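You operate a simulated robot arm through the tools that you are given. There is no shell and no other tool.

You run a simulated robot arm. Do the job below in one go: nothing can be reset, and whatever is moved stays where it is left.

Task
Put things in order on the surface of the long work table. At the end: the yellow squeegee block stands where the steel weight one stood; the round metal cap is on the green sample case; the blue spacer block stands where the round metal cap stood; the green block brush is on the grey sample case; the steel weight one stands where the blue spacer block stood; whatever was shut is shut again. Leave all else as you found it, and nothing knocked over. Set down upright: green block brush.

Only the result counts: the job must be done as asked and must still hold three seconds after the hand-in. Knocking over, shifting, dropping, spilling or breaking anything else fails it. Lids that push on must go on centred and level and be pressed home; caps that screw on are set level and turned clockwise until they are tight.

Robot
A 7-joint arm with a two-finger gripper, fixed in place. Base frame: the origin is on the floor under the middle of its stand, x ahead of it, y to its left, z up; the work surface is at about z = 0.8. Lengths are in m, angles in degrees, forces in N, time in s.
With the tool pointing down near the work surface it reaches from about 0.34 to 0.72 m from the base axis. Its first joint turns from -66.0 to 66.0 degrees. Payload 2.45 kg.
The TCP is the grasp point between the finger pads, 0.026 m short of the fingertips. In the tool frame z runs along the fingers and y along their closing line. The gripper opens to 0.096 m; its body begins 0.069 m behind the TCP.
Orientation is that of the tool frame in the base frame, as a unit quaternion [w, x, y, z]. With the fingers straight down and closing along the base's y, the tool's x points along the base's -x, its y along +y and its z along -z.

Tools
- The arm moves only by the tool servo_tool. Its argument "plan" is a list of rows, each an object (a shift or turn left out is 0, a gripper value left out holds the last) with "gripper": the closure in counts, from 0 (fully open) to 255 (shut); "delta_pos": the shift along the base's x, y, z in units of 20 mm (1.0 is 20 mm), a list of three; "angular": the turn, a rotation vector about the base's x, y, z in units of 4 degrees (1.0 is 4 degrees), a list of three. In form: [{"gripper": gripper, "delta_pos": [tx, ty, tz], "angular": [rx, ry, rz]}, ...]. A call has 1 to 20 rows; each row shifts and turns the commanded pose from where the row before left it. A call with a number of a shift or a turn outside -1 to 1 is refused whole. Each row takes 0.2 s and may step no farther than 0.05 m and 8.6 degrees from the row before; otherwise, or with a gripper value out of range, the whole call is refused. Where a pose cannot be reached the arm comes as near as it can. A force on the tool above 40 N (or 10 N above the force at the start of the call, whichever is more), or a blocked arm, ends the call early, and 0.2 s more pass. The fingers move at their own pace (about 0.05 m/s each) and stop on an object; they squeeze with about 39 N. The grip force told is the motor's: it shows also when the fingers shut on nothing. Time passes only in rows, and 0.2 s behind the last, so rows that do not move let the fingers close. The reply holds the time, the measured pose of the TCP, the force on the tool along the base axes, the opening and the grip force, in the units named above and with some noise, with the torque about the TCP (base axes, N m) and any sound that the robot's microphone picked up.
- Cameras (640 x 400 px; columns grow to the right, rows downward): "scene" is fixed at [0.1713, -0.3842, 1.4297]; the picture's right is [0.81, -0.59, 0.00], its down [-0.38, -0.53, -0.76] and it looks along [0.45, 0.61, -0.65] (base axes); focal length 362 px, centre (320, 200). "wrist" rides on the gripper at [0.082, 0.003, -0.098] in the tool frame; the picture's right is [-0.04, 1.00, 0.00], its down [-0.73, -0.03, -0.68] and it looks along [-0.68, -0.03, 0.73] (tool axes); focal length 256 px, centre (320, 200). There is no depth. A picture from a camera that has moved, and an enlarged one, comes with that camera's place and axes in the base frame and with its lens. The place of the scene camera against the robot may be out by one fixed shift of up to 0.025 m in any direction.
- get_image(camera): a new picture of that camera. The clock stands still meanwhile.
- enlarge(camera, box): a new picture of the part [left, top, right, bottom] of that camera's present view, enlarged. The clock stands still meanwhile.
- finish_job(): hands the job in; it is judged then, once.

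Nothing tells you positions but the pictures and the camera data. Unless the task says otherwise, let go and move clear before handing in.

The tools are called as name(argument=value, ...) on one line, values as JSON. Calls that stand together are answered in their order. servo_tool: Moves the arm, as the interface text tells. Its arguments: {"type":"object","properties":{"plan":{"type":"array","items":{"type":"object","properties":{"gripper":{"type":"number"},"delta_pos":{"type":"array","items":{"type":"number"}},"angular":{"type":"array","items":{"type":"number"}}}}}},"required":["plan"]} The other tools are called the same way: get_image (camera) takes a picture; enlarge (camera, box) takes an enlarged picture of a part of a camera's view; finish_job () hands the job in.

At the start:

```text
time_s: 0.0
position: [0.4067, 0.045, 1.0739]
ee_rot: [0.0, 0.0, 1.0, 0.0]
wrist_force: [1.2, 0.1, -0.3]
moment: [0.01, 0.01, 0.0]
width: 0.096
grasp_force: 0.1
```

scene: 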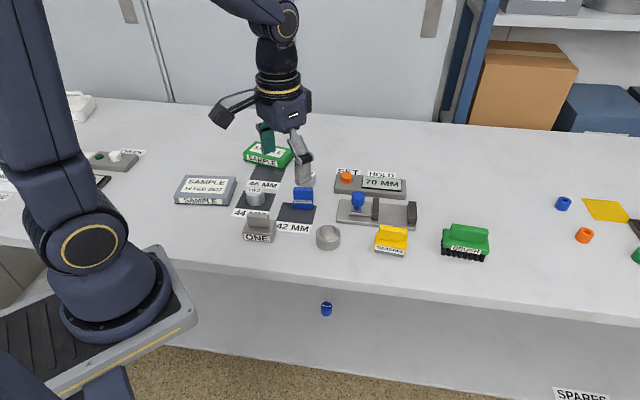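
wrist: 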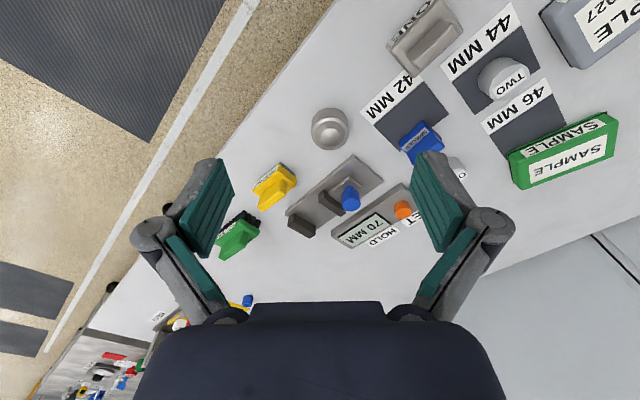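

I see a long table with the blocks, cases and labelled mats near the gripper. I'll take enlarged views before moving anything.

enlarge(camera="scene", box=[160, 130, 340, 260])

enlarge(camera="scene", box=[310, 150, 510, 275])

enlarge(camera="wrist", box=[200, 80, 450, 260])

enlarge(camera="wrist", box=[360, 0, 640, 200])

```text
3.08 times, centred on (250, 195) of scene
camera zoom: at [0.1713, -0.3842, 1.4297], right [0.81, -0.59, 0.0], down [-0.38, -0.53, -0.76], along [0.45, 0.61, -0.65], focal length 1113 px, centre (535, 215)
```

zoom: 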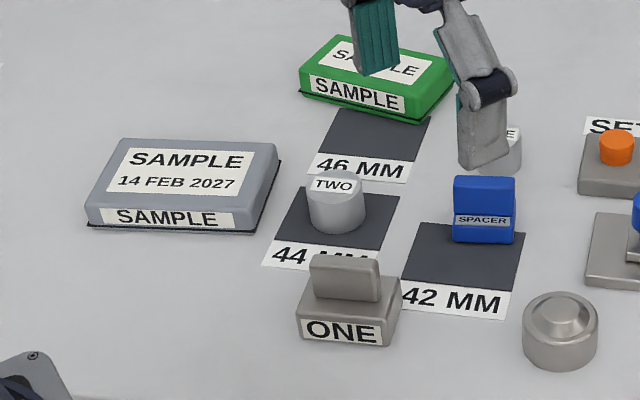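

```text
3.20 times, centred on (410, 212) of scene
camera zoom: at [0.1713, -0.3842, 1.4297], right [0.81, -0.59, 0.0], down [-0.38, -0.53, -0.76], along [0.45, 0.61, -0.65], focal length 1157 px, centre (32, 160)
```

zoom: 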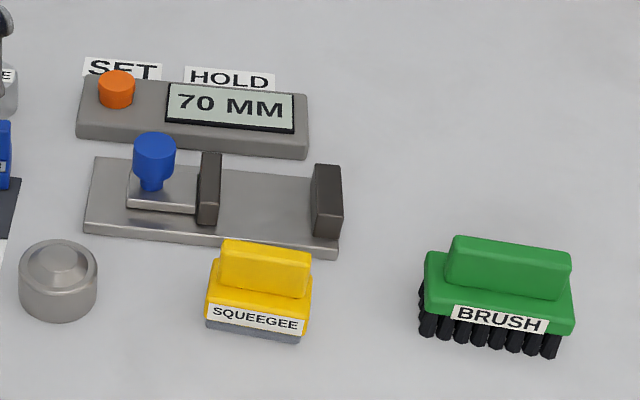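

```text
2.22 times, centred on (325, 170) of wrist
camera zoom: at [0.3226, 0.0483, 1.1716], right [0.04, 1.0, 0.0], down [0.73, -0.03, 0.68], along [0.68, -0.03, -0.73], focal length 569 px, centre (309, 267)
```

zoom: 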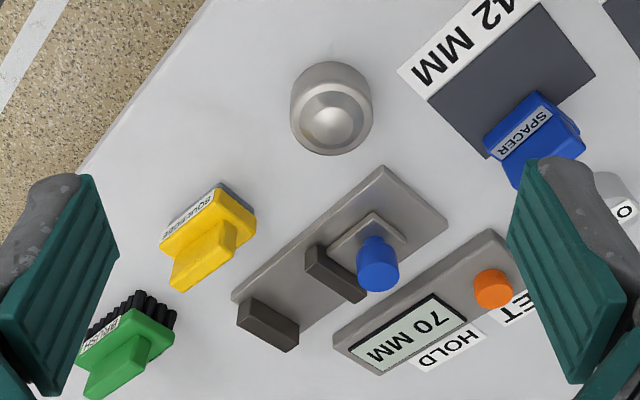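

```text
2.00 times, centred on (500, 100) of wrist
camera zoom: at [0.3226, 0.0483, 1.1716], right [0.04, 1.0, 0.0], down [0.73, -0.03, 0.68], along [0.68, -0.03, -0.73], focal length 512 px, centre (-40, 400)
```

zoom: 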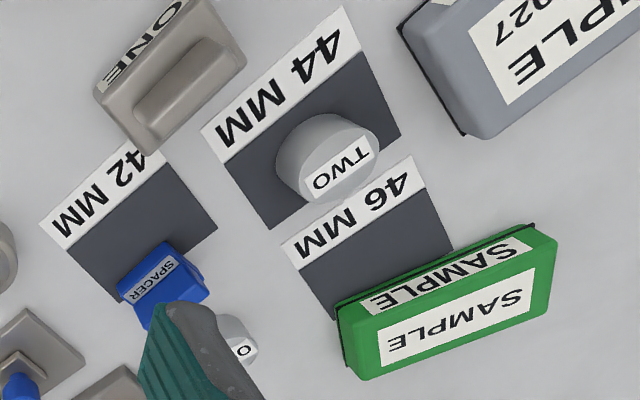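

The table runs at about 45° in the base frame. My rough positions are cap ≈(0.515, 0.05), spacer ≈(0.52, 0.19), weight one ≈(0.39, 0.17), squeegee ≈(0.61, -0.05) and brush ≈(0.74, -0.15). I'll turn the tool to match the table and take closer views.

servo_tool(plan=[{"delta_pos": [0, 0.5, 0], "angular": [0, 0, -1], "gripper": 0}, {"delta_pos": [0, 0.5, 0], "angular": [0, 0, -1]}, {"delta_pos": [0, 0.5, 0], "angular": [0, 0, -1]}, {"delta_pos": [0, 0.5, 0], "angular": [0, 0, -1]}, {"delta_pos": [0, 0.5, 0], "angular": [0, 0, -1]}, {"delta_pos": [0, 0, 0], "angular": [0, 0, -1]}, {"angular": [0, 0, -1]}, {"angular": [0, 0, -1]}, {"angular": [0, 0, -1]}, {"angular": [0, 0, -1]}, {"angular": [0, 0, -1]}, {}])

get_image(camera="wrist")

get_image(camera="scene")

```text
time_s: 2.6
position: [0.4058, 0.096, 1.0729]
ee_rot: [0.0, 0.374, 0.927, 0.0]
wrist_force: [0.7, 0.2, -0.6]
moment: [-0.02, -0.05, -0.04]
width: 0.096
grasp_force: 0.1
```

```text
taken
camera wrist: at [0.3479, 0.1538, 1.172], right [0.72, 0.69, 0.0], down [0.51, -0.53, 0.68], along [0.47, -0.49, -0.73], focal length 256 px, centre (320, 200)
```

wrist: 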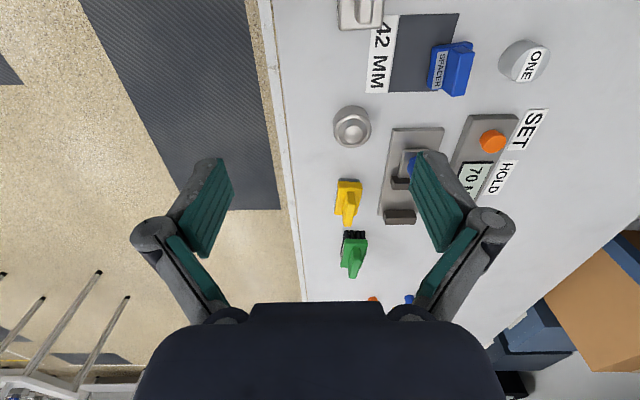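

```text
taken
```

scene: 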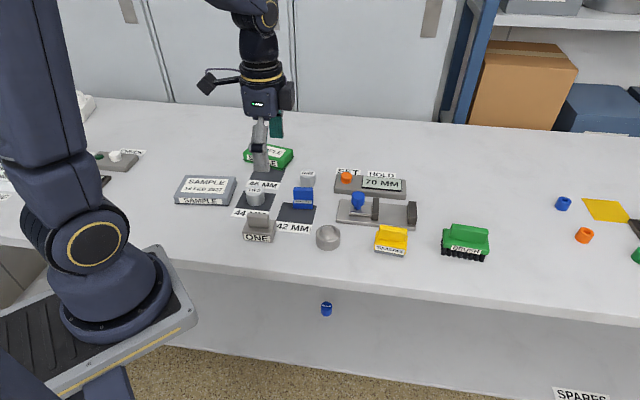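

The cylinder behind the spacer also reads "ONE", and so does the grey block in front. I need to tell which of them is "steel weight one", so I'll zoom in on both.

enlarge(camera="scene", box=[235, 165, 345, 250])

enlarge(camera="scene", box=[70, 130, 170, 195])

enlarge(camera="wrist", box=[320, 0, 560, 150])

enlarge(camera="scene", box=[540, 180, 640, 260])

enlarge(camera="scene", box=[0, 80, 110, 210])

```text
4.71 times, centred on (290, 208) of scene
camera zoom: at [0.1713, -0.3842, 1.4297], right [0.81, -0.59, 0.0], down [-0.38, -0.53, -0.76], along [0.45, 0.61, -0.65], focal length 1702 px, centre (461, 165)
```

zoom: 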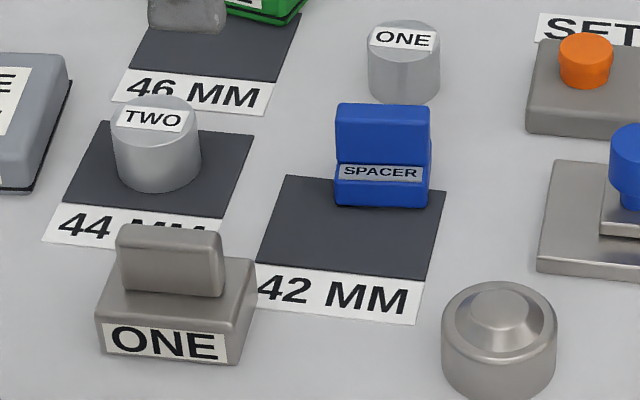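

```text
6.15 times, centred on (120, 162) of scene
camera zoom: at [0.1713, -0.3842, 1.4297], right [0.81, -0.59, 0.0], down [-0.38, -0.53, -0.76], along [0.45, 0.61, -0.65], focal length 2226 px, centre (1551, 431)
```

zoom: 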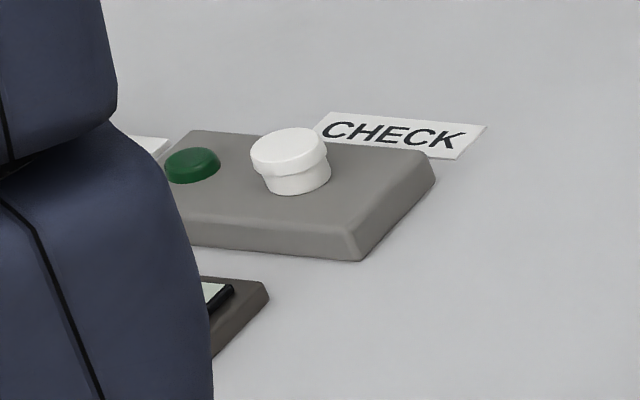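

```text
2.67 times, centred on (440, 75) of wrist
camera zoom: at [0.3479, 0.1538, 1.172], right [0.72, 0.69, 0.0], down [0.51, -0.53, 0.68], along [0.47, -0.49, -0.73], focal length 683 px, centre (0, 533)
```

zoom: 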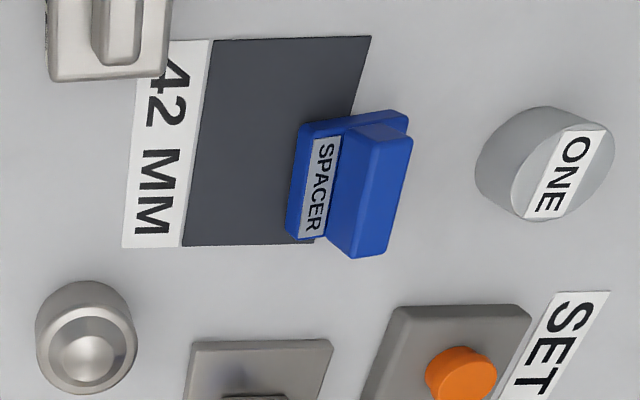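

```text
5.00 times, centred on (590, 220) of scene
camera zoom: at [0.1713, -0.3842, 1.4297], right [0.81, -0.59, 0.0], down [-0.38, -0.53, -0.76], along [0.45, 0.61, -0.65], focal length 1808 px, centre (-1030, 100)
```

zoom: 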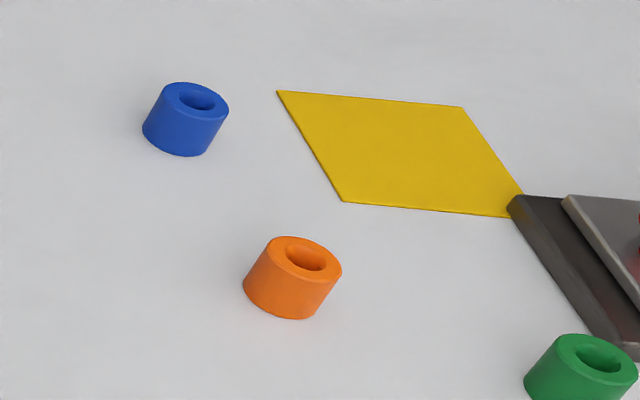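

```text
3.08 times, centred on (55, 145) of scene
camera zoom: at [0.1713, -0.3842, 1.4297], right [0.81, -0.59, 0.0], down [-0.38, -0.53, -0.76], along [0.45, 0.61, -0.65], focal length 1113 px, centre (1135, 369)
```

zoom: 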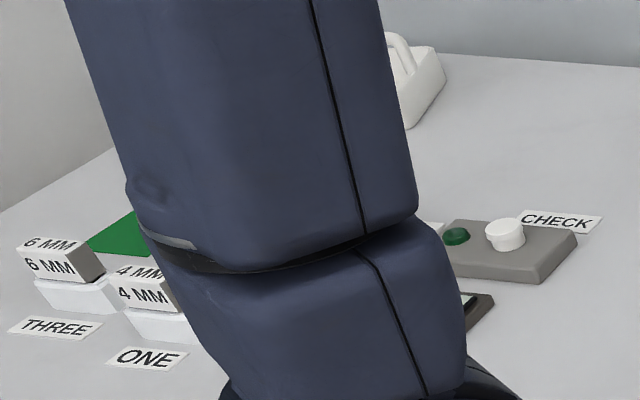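

I take the ridged block labelled ONE to be the steel weight. The two cylinders belong with the MM mats and the gauge. Next I'll zoom in further to measure each object.

enlarge(camera="wrist", box=[410, 20, 490, 110])

enlarge(camera="wrist", box=[320, 90, 400, 150])

enlarge(camera="wrist", box=[310, 165, 390, 285])

```text
4.44 times, centred on (450, 65) of wrist
camera zoom: at [0.3479, 0.1538, 1.172], right [0.72, 0.69, 0.0], down [0.51, -0.53, 0.68], along [0.47, -0.49, -0.73], focal length 1138 px, centre (-258, 800)
```

zoom: 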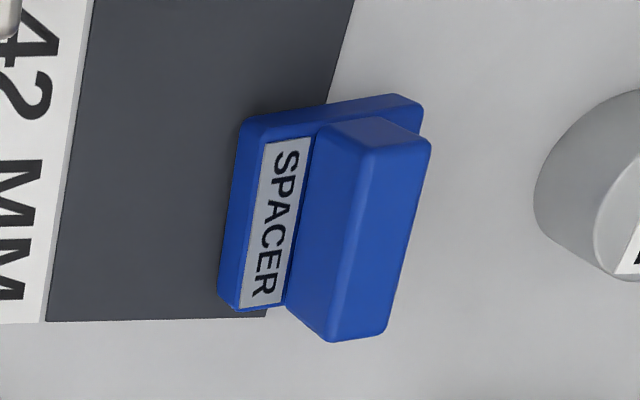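

```text
6.67 times, centred on (360, 120) of wrist
camera zoom: at [0.3479, 0.1538, 1.172], right [0.72, 0.69, 0.0], down [0.51, -0.53, 0.68], along [0.47, -0.49, -0.73], focal length 1707 px, centre (53, 733)
```

zoom: 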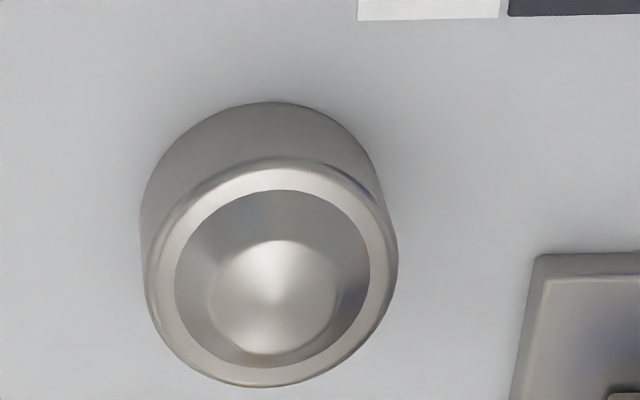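

```text
3.33 times, centred on (350, 225) of wrist
camera zoom: at [0.3479, 0.1538, 1.172], right [0.72, 0.69, 0.0], down [0.51, -0.53, 0.68], along [0.47, -0.49, -0.73], focal length 853 px, centre (220, 117)
```

zoom: 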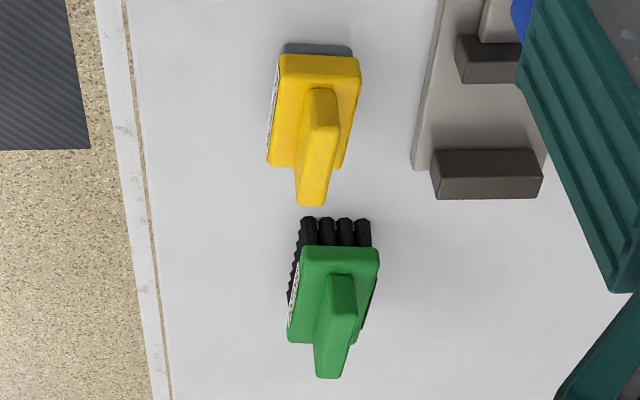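

I now have the cap at ≈(0.509, 0.056) with Ø≈0.056 and height ≈0.028, and the spacer at ≈(0.538, 0.197). Next I'll turn the tool to the left to measure the weight and both cases.

servo_tool(plan=[{"delta_pos": [-0.1125, 0.075, 0], "angular": [0, 0, 1]}, {"delta_pos": [-0.1125, 0.075, 0], "angular": [0, 0, 1]}, {"delta_pos": [-0.1125, 0.075, 0], "angular": [0, 0, 1]}, {"delta_pos": [-0.1125, 0.075, 0], "angular": [0, 0, 1]}, {"delta_pos": [-0.1125, 0.075, 0], "angular": [0, 0, 1]}, {"delta_pos": [-0.1125, 0.075, 0], "angular": [0, 0, 1]}, {"delta_pos": [-0.1125, 0.075, 0], "angular": [0, 0, 1]}, {"delta_pos": [-0.1125, 0.075, 0], "angular": [0, 0, 1]}, {"delta_pos": [-0.1125, 0.075, 0], "angular": [0, 0, 1]}, {"delta_pos": [-0.1125, 0.075, 0], "angular": [0, 0, 1]}, {"delta_pos": [-0.1125, 0.075, 0], "angular": [0, 0, 1]}, {"delta_pos": [-0.1125, 0.075, 0], "angular": [0, 0, 1]}, {"delta_pos": [-0.1125, 0.075, 0], "angular": [0, 0, 1]}, {"delta_pos": [-0.1125, 0.075, 0], "angular": [0, 0, 1]}, {"delta_pos": [-0.1125, 0.075, 0], "angular": [0, 0, 1]}, {"delta_pos": [-0.1125, 0.075, 0], "angular": [0, 0, 1]}, {}])

get_image(camera="wrist")

enlarge(camera="wrist", box=[280, 0, 440, 110])

enlarge(camera="wrist", box=[400, 0, 600, 125])

enlarge(camera="wrist", box=[320, 120, 480, 220])

```text
time_s: 6.2
position: [0.3709, 0.1203, 1.0729]
ee_rot: [0.001, -0.175, 0.985, 0.0]
wrist_force: [-0.2, -0.2, -0.2]
moment: [0.04, -0.01, -0.03]
width: 0.0959
grasp_force: 0.1
```

```text
taken
camera wrist: at [0.2905, 0.0943, 1.1713], right [-0.31, 0.95, 0.0], down [0.7, 0.22, 0.68], along [0.65, 0.21, -0.73], focal length 256 px, centre (320, 200)
```

wrist: 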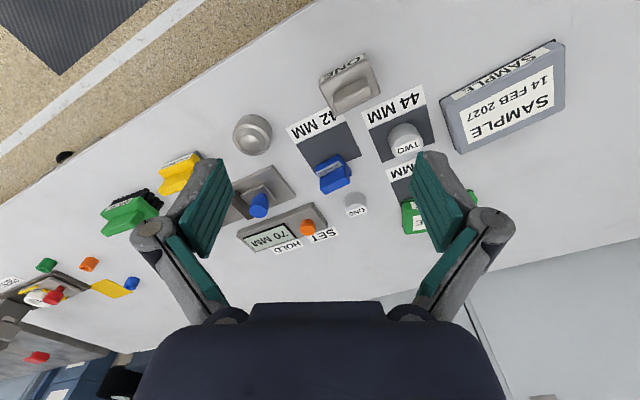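

```text
3.64 times, centred on (360, 55) of wrist
camera zoom: at [0.2905, 0.0943, 1.1713], right [-0.31, 0.95, 0.0], down [0.7, 0.22, 0.68], along [0.65, 0.21, -0.73], focal length 931 px, centre (174, 727)
```

zoom: 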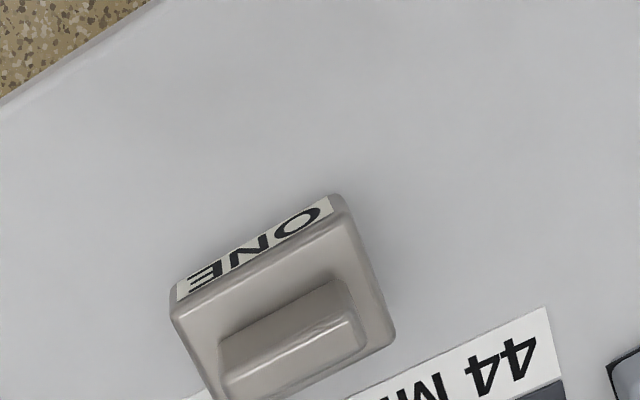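

```text
3.20 times, centred on (500, 62) of wrist
camera zoom: at [0.2905, 0.0943, 1.1713], right [-0.31, 0.95, 0.0], down [0.7, 0.22, 0.68], along [0.65, 0.21, -0.73], focal length 819 px, centre (-256, 640)
```

zoom: 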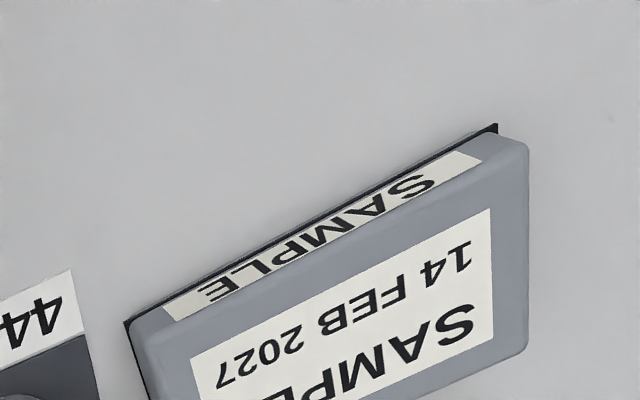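

```text
4.00 times, centred on (400, 170) of wrist
camera zoom: at [0.2905, 0.0943, 1.1713], right [-0.31, 0.95, 0.0], down [0.7, 0.22, 0.68], along [0.65, 0.21, -0.73], focal length 1024 px, centre (0, 320)
```

zoom: 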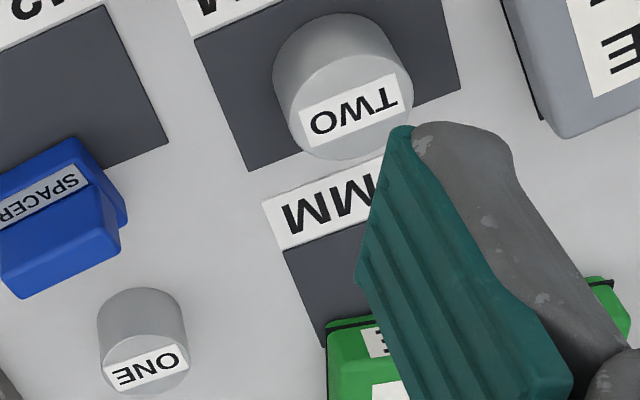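

I can see the whole left side now, so I'll zoom tightly on the weight, the grey case and the green case.

enlarge(camera="wrist", box=[300, 40, 400, 130])

enlarge(camera="wrist", box=[430, 30, 580, 160])

enlarge(camera="wrist", box=[300, 140, 380, 220])

```text
4.44 times, centred on (350, 85) of wrist
camera zoom: at [0.2905, 0.0943, 1.1713], right [-0.31, 0.95, 0.0], down [0.7, 0.22, 0.68], along [0.65, 0.21, -0.73], focal length 1138 px, centre (187, 711)
```

zoom: 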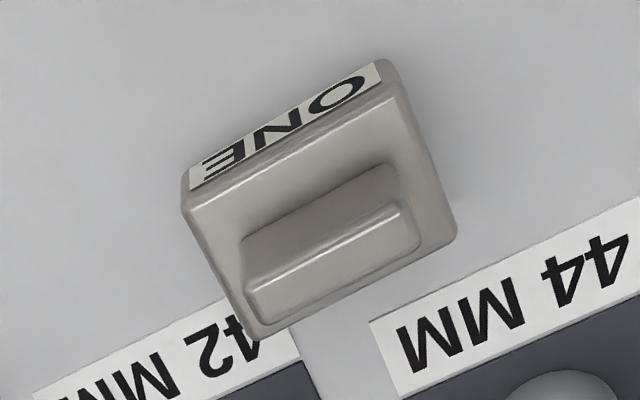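

```text
3.08 times, centred on (505, 95) of wrist
camera zoom: at [0.2905, 0.0943, 1.1713], right [-0.31, 0.95, 0.0], down [0.7, 0.22, 0.68], along [0.65, 0.21, -0.73], focal length 788 px, centre (-249, 523)
```

zoom: 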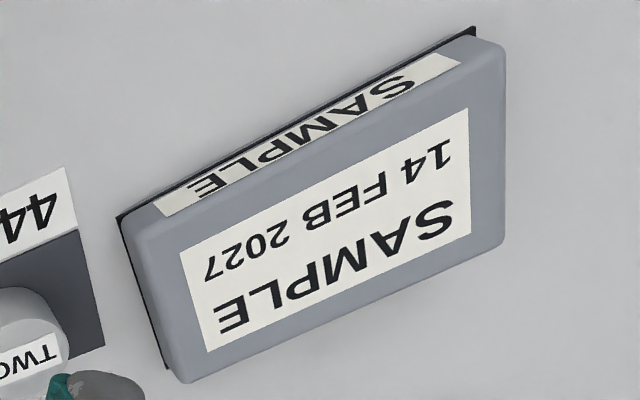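

```text
5.00 times, centred on (340, 180) of wrist
camera zoom: at [0.2905, 0.0943, 1.1713], right [-0.31, 0.95, 0.0], down [0.7, 0.22, 0.68], along [0.65, 0.21, -0.73], focal length 1280 px, centre (220, 300)
```

zoom: 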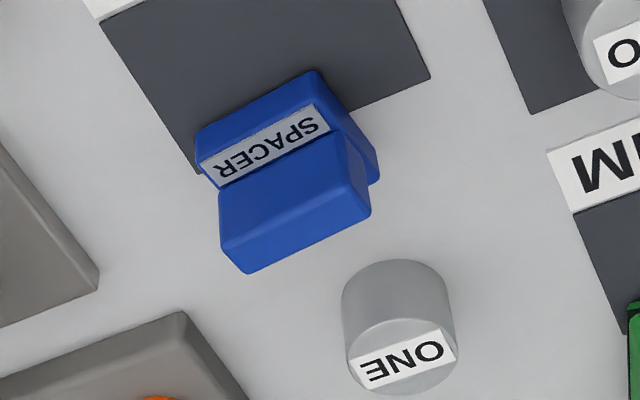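

Measurements so far: weight one ≈(0.395, 0.170) at yaw -44° with its handle top at z≈0.86, spacer ≈(0.539, 0.1975) at yaw -38°, grey case centre ≈(0.354, 0.389). I'll start with the cap, moving above it with the fingers closing along the table, clear of the gauge fixture.

servo_tool(plan=[{"delta_pos": [0.8625, -0.4025, -0.45], "angular": [0, 0, 1]}, {"delta_pos": [0.8625, -0.4025, -0.45], "angular": [0, 0, 1]}, {"delta_pos": [0.8625, -0.4025, -0.45], "angular": [0, 0, 1]}, {"delta_pos": [0.8625, -0.4025, -0.45], "angular": [0, 0, 1]}, {"delta_pos": [0.8625, -0.4025, -0.45], "angular": [0, 0, 1]}, {"delta_pos": [0.8625, -0.4025, -0.45], "angular": [0, 0, 1]}, {"delta_pos": [0.8625, -0.4025, -0.45]}, {"delta_pos": [0.8625, -0.4025, -0.45]}, {}])

get_image(camera="wrist")

enlarge(camera="wrist", box=[240, 0, 400, 120])

```text
time_s: 8.2
position: [0.5087, 0.0539, 1.0021]
ee_rot: [-0.001, -0.374, 0.927, 0.0]
wrist_force: [0.0, 0.6, 0.6]
moment: [-0.06, 0.01, -0.01]
width: 0.0961
grasp_force: 0.1
```

```text
taken
camera wrist: at [0.4467, -0.0006, 1.0996], right [-0.67, 0.75, 0.0], down [0.55, 0.49, 0.68], along [0.51, 0.45, -0.73], focal length 256 px, centre (320, 200)
```

wrist: 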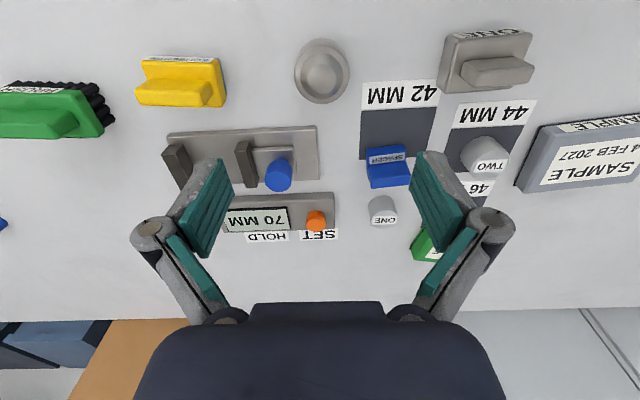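

```text
3.33 times, centred on (320, 60) of wrist
camera zoom: at [0.4467, -0.0006, 1.0996], right [-0.67, 0.75, 0.0], down [0.55, 0.49, 0.68], along [0.51, 0.45, -0.73], focal length 853 px, centre (320, 667)
```

zoom: 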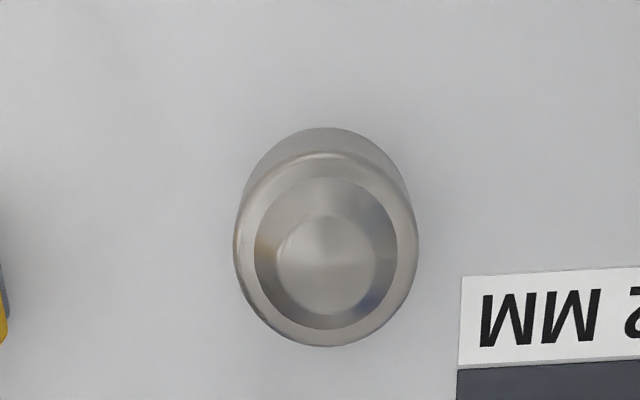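

The cap sits almost directly under the gripper at ≈(0.508, 0.056). This viewpoint also suits the other objects, so I'll measure them before descending.

enlarge(camera="wrist", box=[120, 40, 240, 120])

enlarge(camera="wrist", box=[0, 60, 130, 150])

enlarge(camera="wrist", box=[340, 120, 440, 220])

enlarge(camera="wrist", box=[420, 10, 560, 120])

```text
5.00 times, centred on (180, 80) of wrist
camera zoom: at [0.4467, -0.0006, 1.0996], right [-0.67, 0.75, 0.0], down [0.55, 0.49, 0.68], along [0.51, 0.45, -0.73], focal length 1280 px, centre (1020, 800)
```

zoom: 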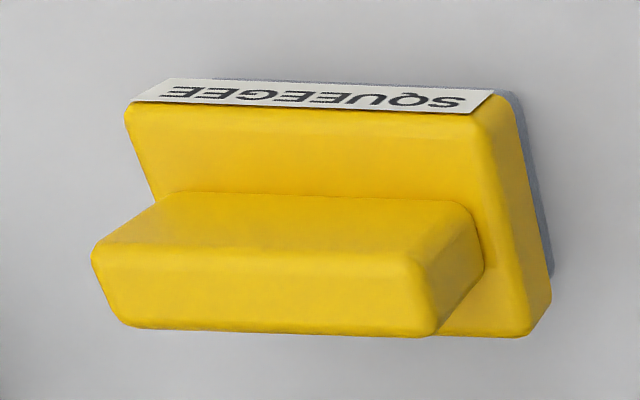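

```text
4.44 times, centred on (65, 105) of wrist
camera zoom: at [0.4467, -0.0006, 1.0996], right [-0.67, 0.75, 0.0], down [0.55, 0.49, 0.68], along [0.51, 0.45, -0.73], focal length 1138 px, centre (1453, 622)
```

zoom: 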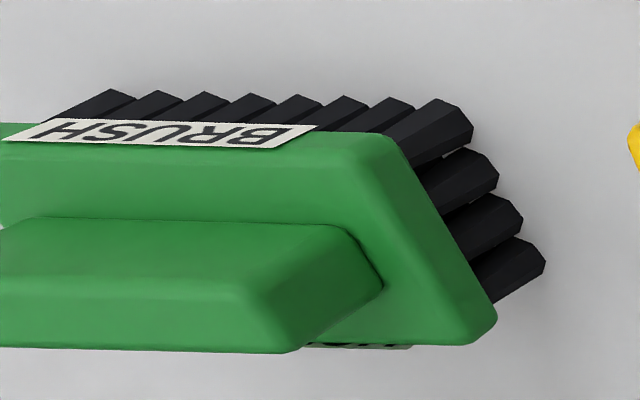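

```text
4.00 times, centred on (390, 170) of wrist
camera zoom: at [0.4467, -0.0006, 1.0996], right [-0.67, 0.75, 0.0], down [0.55, 0.49, 0.68], along [0.51, 0.45, -0.73], focal length 1024 px, centre (40, 320)
```

zoom: 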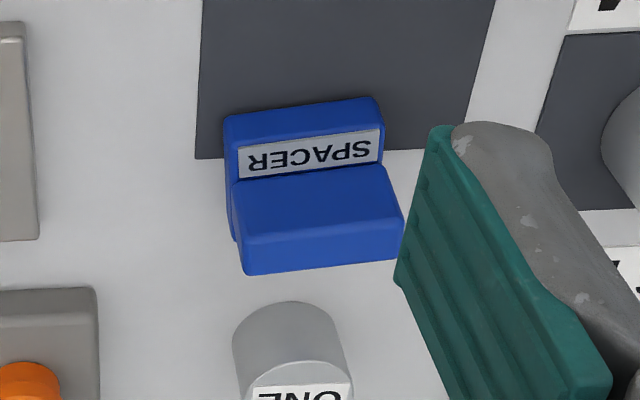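

```text
3.64 times, centred on (490, 65) of wrist
camera zoom: at [0.4467, -0.0006, 1.0996], right [-0.67, 0.75, 0.0], down [0.55, 0.49, 0.68], along [0.51, 0.45, -0.73], focal length 931 px, centre (-298, 691)
```

zoom: 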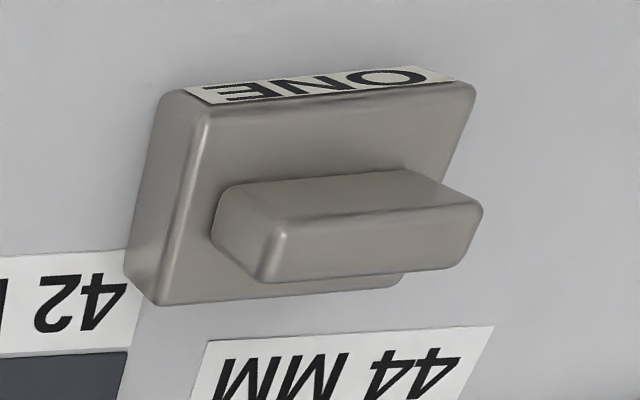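

I'll descend on the cap and close.

servo_tool(plan=[{"delta_pos": [0, 0.1, -1]}, {"delta_pos": [0, 0, -1]}, {"delta_pos": [0, 0, -1]}, {"delta_pos": [0, 0, -1]}, {"delta_pos": [0, 0, -1]}, {"delta_pos": [0, 0, -1]}, {"delta_pos": [0, 0, -1]}, {"delta_pos": [0, 0, -0.8]}, {"delta_pos": [0, 0, -0.4]}, {"delta_pos": [0, 0, -0.3]}, {}])

get_image(camera="wrist")

enlarge(camera="scene", box=[280, 180, 400, 260])

```text
time_s: 10.6
position: [0.5084, 0.0565, 0.8304]
ee_rot: [0.0, -0.374, 0.927, 0.0]
wrist_force: [-0.3, 0.2, 0.0]
moment: [0.01, 0.01, 0.01]
width: 0.0959
grasp_force: 0.1
```

```text
taken
camera wrist: at [0.4458, 0.0016, 0.9285], right [-0.67, 0.75, 0.0], down [0.55, 0.49, 0.68], along [0.51, 0.45, -0.73], focal length 256 px, centre (320, 200)
```

wrist: 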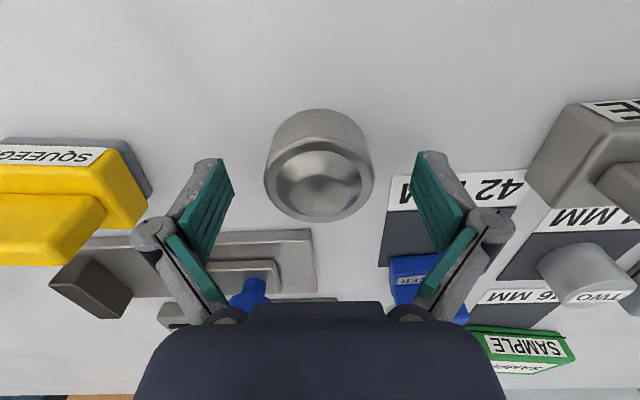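

```text
5.00 times, centred on (340, 220) of scene
camera zoom: at [0.1713, -0.3842, 1.4297], right [0.81, -0.59, 0.0], down [-0.38, -0.53, -0.76], along [0.45, 0.61, -0.65], focal length 1808 px, centre (220, 100)
```

zoom: 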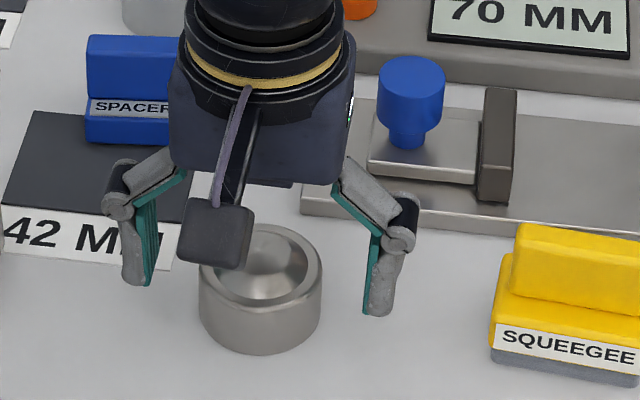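

servo_tool(plan=[{"gripper": 255}, {"gripper": 255}, {"gripper": 255}, {"gripper": 255}, {"gripper": 255}])

get_image(camera="wrist")

```text
time_s: 11.8
position: [0.5087, 0.058, 0.8302]
ee_rot: [0.0, -0.374, 0.927, 0.001]
wrist_force: [0.0, 0.3, 3.0]
moment: [0.05, 0.1, 0.03]
width: 0.0544
grasp_force: 39.1
```

```text
taken
camera wrist: at [0.4459, 0.0015, 0.9287], right [-0.67, 0.75, 0.0], down [0.55, 0.49, 0.68], along [0.51, 0.45, -0.73], focal length 256 px, centre (320, 200)
```

wrist: 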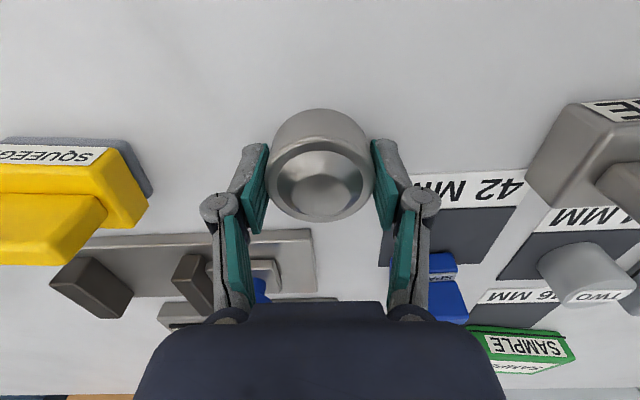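

The cap is gripped. I'll lift it, carry it high toward the green case and look at the case from above.

servo_tool(plan=[{"delta_pos": [0, 0, 0.5]}, {"delta_pos": [0, 0, 1]}, {"delta_pos": [0, 0, 1]}, {"delta_pos": [0, 0, 1]}, {"delta_pos": [0, 0, 1]}, {"delta_pos": [0, 0, 1]}, {"delta_pos": [0, 0, 1]}, {"delta_pos": [0, 0, 1]}, {"delta_pos": [0, 0, 1]}, {"delta_pos": [0.1, 0.8, 0]}, {"delta_pos": [0.1, 0.9, 0]}, {"delta_pos": [0.1, 0.9, 0]}, {"delta_pos": [0.1, 0.9, 0]}, {"delta_pos": [0.1, 0.9, 0]}, {"delta_pos": [0.1, 0.9, 0]}, {"delta_pos": [0.1, 0.9, 0]}, {"delta_pos": [0.1, 0.9, 0]}, {"delta_pos": [0.1, 0.9, 0]}, {"delta_pos": [0.1, 0.9, 0]}])

get_image(camera="wrist")

get_image(camera="scene")

```text
time_s: 15.8
position: [0.5269, 0.2347, 1.0018]
ee_rot: [0.0, -0.375, 0.927, 0.0]
wrist_force: [-0.5, 0.0, -1.2]
moment: [-0.01, 0.0, 0.01]
width: 0.0543
grasp_force: 39.1
```

```text
taken
camera wrist: at [0.4643, 0.1796, 1.0999], right [-0.67, 0.75, 0.0], down [0.55, 0.49, 0.68], along [0.51, 0.45, -0.73], focal length 256 px, centre (320, 200)
```

wrist: 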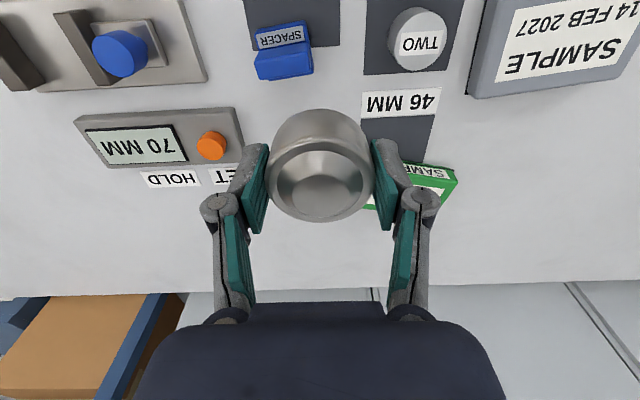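

```text
taken
```

scene: 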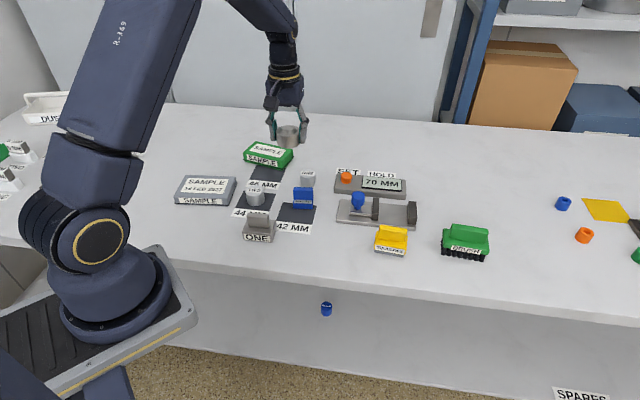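

servo_tool(plan=[{"delta_pos": [0.15, 0.95, 0]}, {"delta_pos": [0.15, 0.95, 0]}, {"delta_pos": [0.15, 0.95, 0]}, {"delta_pos": [0.15, 0.95, 0]}, {"delta_pos": [0.15, 0.95, 0]}, {"delta_pos": [0.15, 0.95, 0]}, {"delta_pos": [0.15, 0.95, 0]}, {"delta_pos": [0.15, 0.95, 0]}, {}])

get_image(camera="wrist")

enlarge(camera="wrist", box=[240, 0, 420, 130])

enlarge(camera="scene", box=[190, 80, 340, 180])

```text
time_s: 17.8
position: [0.5492, 0.386, 1.0021]
ee_rot: [0.001, -0.375, 0.927, 0.0]
wrist_force: [-0.1, -0.3, -1.0]
moment: [-0.01, 0.04, -0.03]
width: 0.0542
grasp_force: 38.8
```

```text
taken
camera wrist: at [0.4872, 0.3322, 1.1002], right [-0.67, 0.75, 0.0], down [0.55, 0.49, 0.68], along [0.51, 0.45, -0.73], focal length 256 px, centre (320, 200)
```

wrist: 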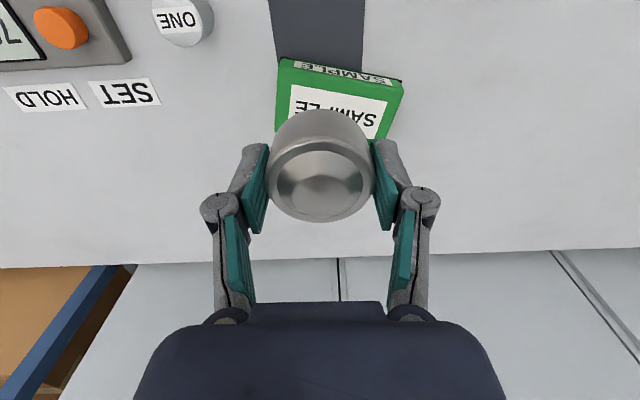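

```text
3.08 times, centred on (330, 65) of wrist
camera zoom: at [0.4872, 0.3322, 1.1002], right [-0.67, 0.75, 0.0], down [0.55, 0.49, 0.68], along [0.51, 0.45, -0.73], focal length 788 px, centre (289, 615)
```

zoom: 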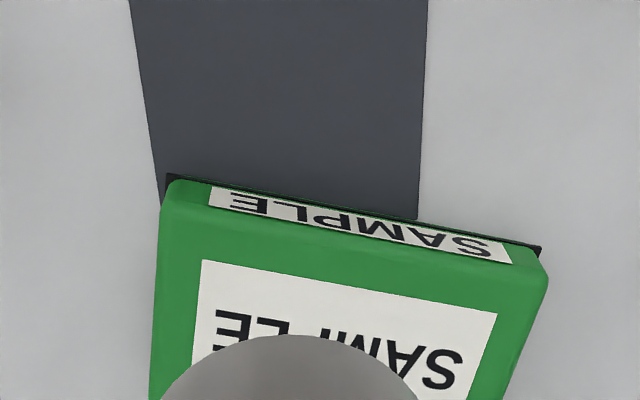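

```text
4.00 times, centred on (265, 130) of scene
camera zoom: at [0.1713, -0.3842, 1.4297], right [0.81, -0.59, 0.0], down [-0.38, -0.53, -0.76], along [0.45, 0.61, -0.65], focal length 1447 px, centre (540, 480)
```

zoom: 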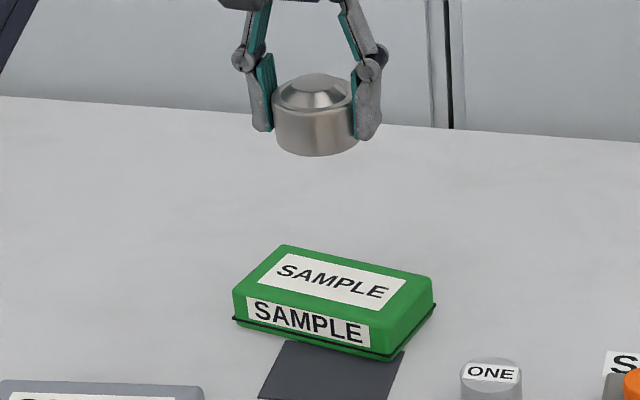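

The green case centre is ≈(0.568, 0.428), with its top at z≈0.83. I'll move above it and start descending.

servo_tool(plan=[{"delta_pos": [0.3, 0.7, 0]}, {"delta_pos": [0.3, 0.7, 0]}, {"delta_pos": [0.3, 0.68, 0]}, {"delta_pos": [0, 0, -1]}, {"delta_pos": [0, 0, -1]}, {"delta_pos": [0, 0, -1]}, {"delta_pos": [0, 0, -1]}, {"delta_pos": [0, 0, -1]}, {}])

get_image(camera="wrist")

enlarge(camera="scene", box=[210, 100, 330, 180])

```text
time_s: 19.8
position: [0.5626, 0.4205, 0.9016]
ee_rot: [0.0, -0.374, 0.927, 0.0]
wrist_force: [-1.2, -0.7, -1.0]
moment: [-0.03, 0.0, 0.01]
width: 0.0544
grasp_force: 38.9
out of reach, approached as far as the arm can: row 3
```

```text
taken
camera wrist: at [0.5009, 0.3658, 0.9989], right [-0.67, 0.75, 0.0], down [0.55, 0.49, 0.68], along [0.51, 0.45, -0.73], focal length 256 px, centre (320, 200)
```

wrist: 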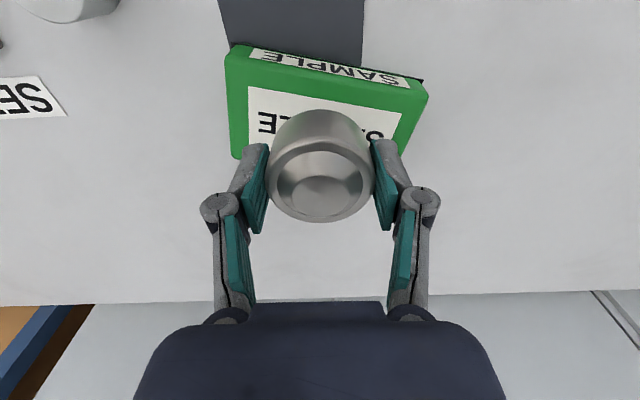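

```text
5.00 times, centred on (270, 140) of scene
camera zoom: at [0.1713, -0.3842, 1.4297], right [0.81, -0.59, 0.0], down [-0.38, -0.53, -0.76], along [0.45, 0.61, -0.65], focal length 1808 px, centre (570, 500)
```

zoom: 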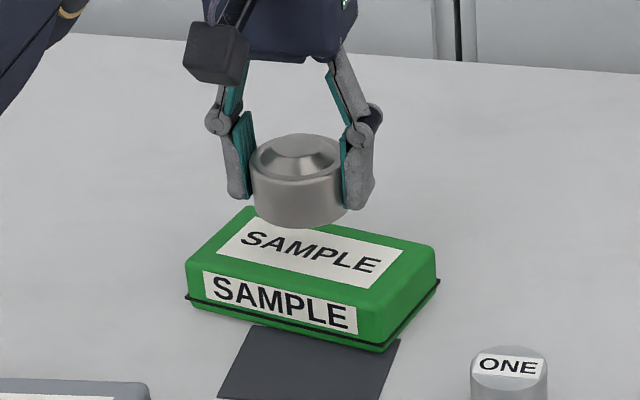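

The arm hit its reach limit up high, and the cap would sit about 12 mm too far toward the front edge. I'll descend a bit more and then move outward while watching the reach.

servo_tool(plan=[{"delta_pos": [0, 0, -0.5]}, {"delta_pos": [0, 0, -0.4]}, {"delta_pos": [0.25, 0.2, 0]}, {"delta_pos": [0.2, 0.2, 0]}, {}])

get_image(camera="wrist")

enlarge(camera="scene", box=[210, 100, 330, 180])

```text
time_s: 21.0
position: [0.5642, 0.4222, 0.8806]
ee_rot: [0.001, -0.373, 0.928, 0.0]
wrist_force: [-0.5, -0.2, -1.5]
moment: [0.0, 0.01, -0.01]
width: 0.0541
grasp_force: 39.4
out of reach, approached as far as the arm can: row 3, 4
```

```text
taken
camera wrist: at [0.5017, 0.3678, 0.9795], right [-0.67, 0.75, 0.0], down [0.55, 0.49, 0.68], along [0.51, 0.45, -0.73], focal length 256 px, centre (320, 200)
```

wrist: 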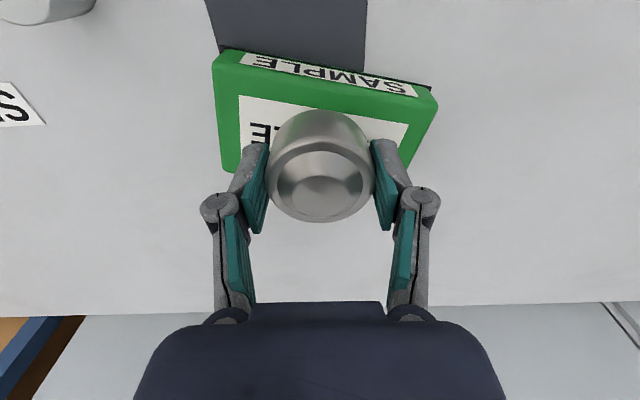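

```text
5.00 times, centred on (270, 140) of scene
camera zoom: at [0.1713, -0.3842, 1.4297], right [0.81, -0.59, 0.0], down [-0.38, -0.53, -0.76], along [0.45, 0.61, -0.65], focal length 1808 px, centre (570, 500)
```

zoom: 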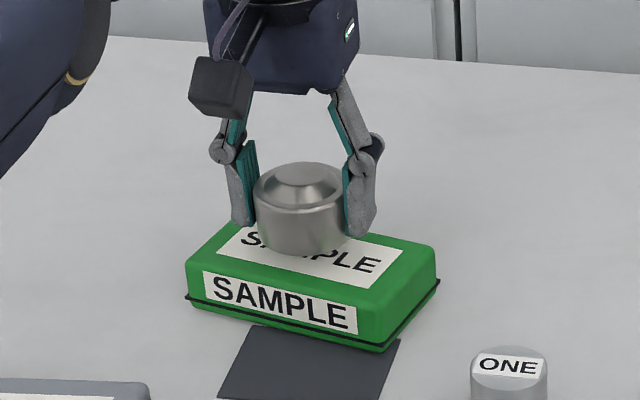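

The reach limit leaves the cap about 9 mm off the case's centre line. That is still fully on the top, so I'll lower it slowly until it makes contact.

servo_tool(plan=[{"delta_pos": [0, 0, -0.2]}, {"delta_pos": [0, 0, -0.2]}, {"delta_pos": [0, 0, -0.15]}, {"delta_pos": [0, 0, -0.1]}, {"delta_pos": [0, 0, -0.1]}, {"delta_pos": [0, 0, -0.1]}, {}])

enlarge(camera="scene", box=[220, 110, 320, 180])

```text
time_s: 22.6
position: [0.5631, 0.4216, 0.8668]
ee_rot: [0.0, -0.375, 0.927, 0.0]
wrist_force: [-2.4, -2.2, 11.6]
moment: [-0.29, 0.31, -0.01]
width: 0.0539
grasp_force: 39.3
```

```text
5.71 times, centred on (270, 145) of scene
camera zoom: at [0.171, -0.3844, 1.4296], right [0.81, -0.59, 0.0], down [-0.38, -0.53, -0.76], along [0.45, 0.61, -0.65], focal length 2067 px, centre (606, 514)
```

zoom: 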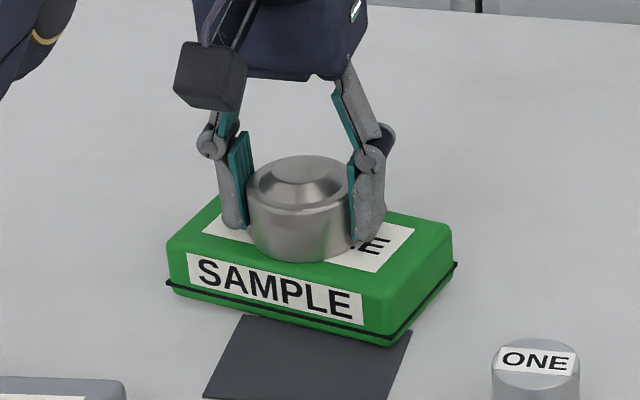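

The cap is resting on the case. I'll ease off, open the fingers and rise straight up.

servo_tool(plan=[{"delta_pos": [0, 0, 0.05]}, {"gripper": 0}, {"gripper": 0}, {"gripper": 0}, {"gripper": 0}, {"gripper": 0}, {"delta_pos": [0, 0, 0.3]}, {"delta_pos": [0, 0, 0.7]}, {"delta_pos": [0, 0, 1]}, {"delta_pos": [0, 0, 1]}, {"delta_pos": [0, 0, 1]}, {"delta_pos": [-0.5, -0.4, 1]}, {"delta_pos": [-0.5, -0.4, 1]}, {"delta_pos": [-0.5, -0.4, 1]}, {}])

enlarge(camera="scene", box=[220, 110, 320, 180])

get_image(camera="wrist")

```text
time_s: 25.8
position: [0.5335, 0.3982, 1.0071]
ee_rot: [0.001, -0.375, 0.927, 0.0]
wrist_force: [-0.6, -0.6, 0.3]
moment: [-0.01, -0.02, -0.01]
width: 0.096
grasp_force: 0.0
```

```text
5.71 times, centred on (270, 145) of scene
camera zoom: at [0.1713, -0.3842, 1.4297], right [0.81, -0.59, 0.0], down [-0.38, -0.53, -0.76], along [0.45, 0.61, -0.65], focal length 2067 px, centre (606, 514)
```

zoom: 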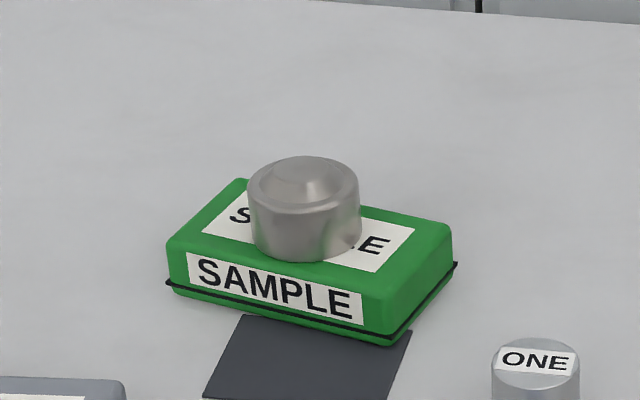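

```text
taken
camera wrist: at [0.4713, 0.3428, 1.1057], right [-0.67, 0.75, 0.0], down [0.55, 0.49, 0.68], along [0.51, 0.45, -0.73], focal length 256 px, centre (320, 200)
```

wrist: 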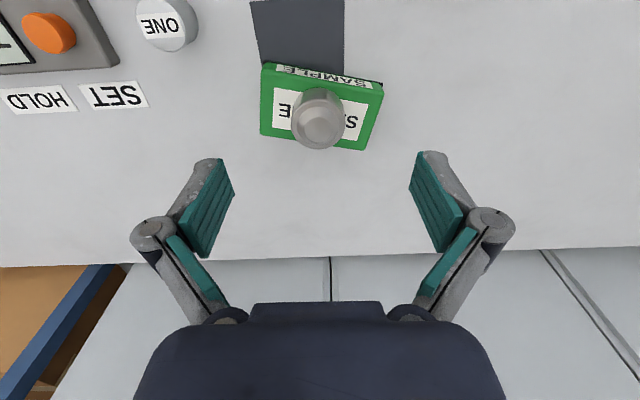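

The cap sits level on the green case. Next is the spacer: I'll rotate to yaw -39° above it and partly close the fingers so they clear the ONE cylinder behind it.

servo_tool(plan=[{"delta_pos": [0.01, -0.5, 0], "angular": [0, 0, -1], "gripper": 120}, {"delta_pos": [0.01, -0.5, 0], "angular": [0, 0, -1]}, {"delta_pos": [0.01, -0.5, 0], "angular": [0, 0, -1]}, {"delta_pos": [0.01, -0.5, 0], "angular": [0, 0, -1]}, {"delta_pos": [0.01, -0.5, 0], "angular": [0, 0, -1]}, {"delta_pos": [0.01, -0.5, 0], "angular": [0, 0, -1]}, {"delta_pos": [0.01, -0.5, 0], "angular": [0, 0, -1]}, {"delta_pos": [0.01, -0.5, 0], "angular": [0, 0, -1]}, {"delta_pos": [0.01, -0.5, 0], "angular": [0, 0, -1]}, {"delta_pos": [0.01, -0.5, 0], "angular": [0, 0, -1]}, {"delta_pos": [0.01, -0.5, 0], "angular": [0, 0, -1]}, {"delta_pos": [0.01, -0.5, 0], "angular": [0, 0, -1]}, {"delta_pos": [0.01, -0.5, 0], "angular": [0, 0, -1]}, {"delta_pos": [0.01, -0.5, 0], "angular": [0, 0, -1]}, {"delta_pos": [0.01, -0.5, 0], "angular": [0, 0, -1]}, {"delta_pos": [0.01, -0.5, 0], "angular": [0, 0, -1]}, {"delta_pos": [0.01, -0.5, 0], "angular": [0, 0, -1]}, {"delta_pos": [0.01, -0.5, 0], "angular": [0, 0, -1]}, {"delta_pos": [0.01, -0.5, 0], "angular": [0, 0, -1]}, {"delta_pos": [0.01, -0.4, 0], "angular": [0, 0, -1]}])

servo_tool(plan=[{"angular": [0, 0, -0.75]}, {}])

get_image(camera="wrist")

enlarge(camera="wrist", box=[260, 20, 380, 120])

```text
time_s: 30.0
position: [0.5378, 0.1982, 1.007]
ee_rot: [0.001, 0.31, 0.951, 0.0]
wrist_force: [0.8, -0.4, 0.3]
moment: [-0.05, 0.01, 0.0]
width: 0.051
grasp_force: 0.0
```

```text
time_s: 30.6
position: [0.5387, 0.1989, 1.0075]
ee_rot: [0.0, 0.334, 0.942, 0.0]
wrist_force: [0.2, -0.6, -0.1]
moment: [-0.01, 0.01, -0.04]
width: 0.0506
grasp_force: 0.0
```

```text
taken
camera wrist: at [0.4758, 0.2517, 1.1051], right [0.66, 0.75, 0.0], down [0.55, -0.48, 0.68], along [0.51, -0.45, -0.73], focal length 256 px, centre (320, 200)
```

wrist: 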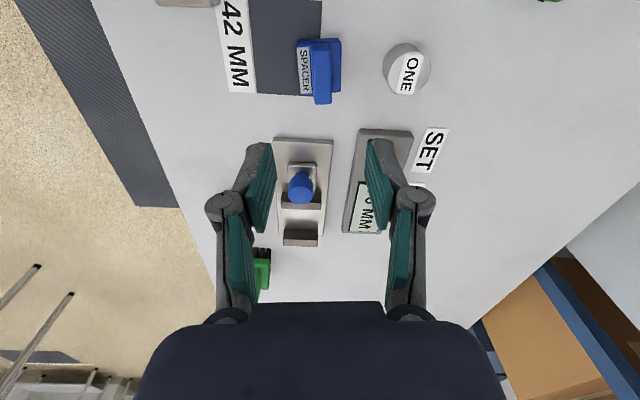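

```text
4.00 times, centred on (320, 70) of wrist
camera zoom: at [0.4758, 0.2517, 1.1051], right [0.66, 0.75, 0.0], down [0.55, -0.48, 0.68], along [0.51, -0.45, -0.73], focal length 1024 px, centre (320, 720)
```

zoom: 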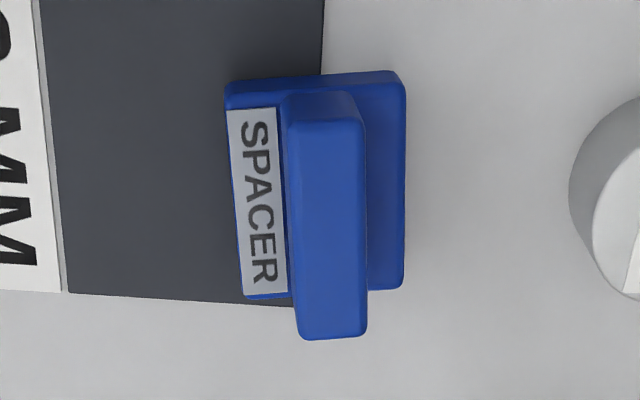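

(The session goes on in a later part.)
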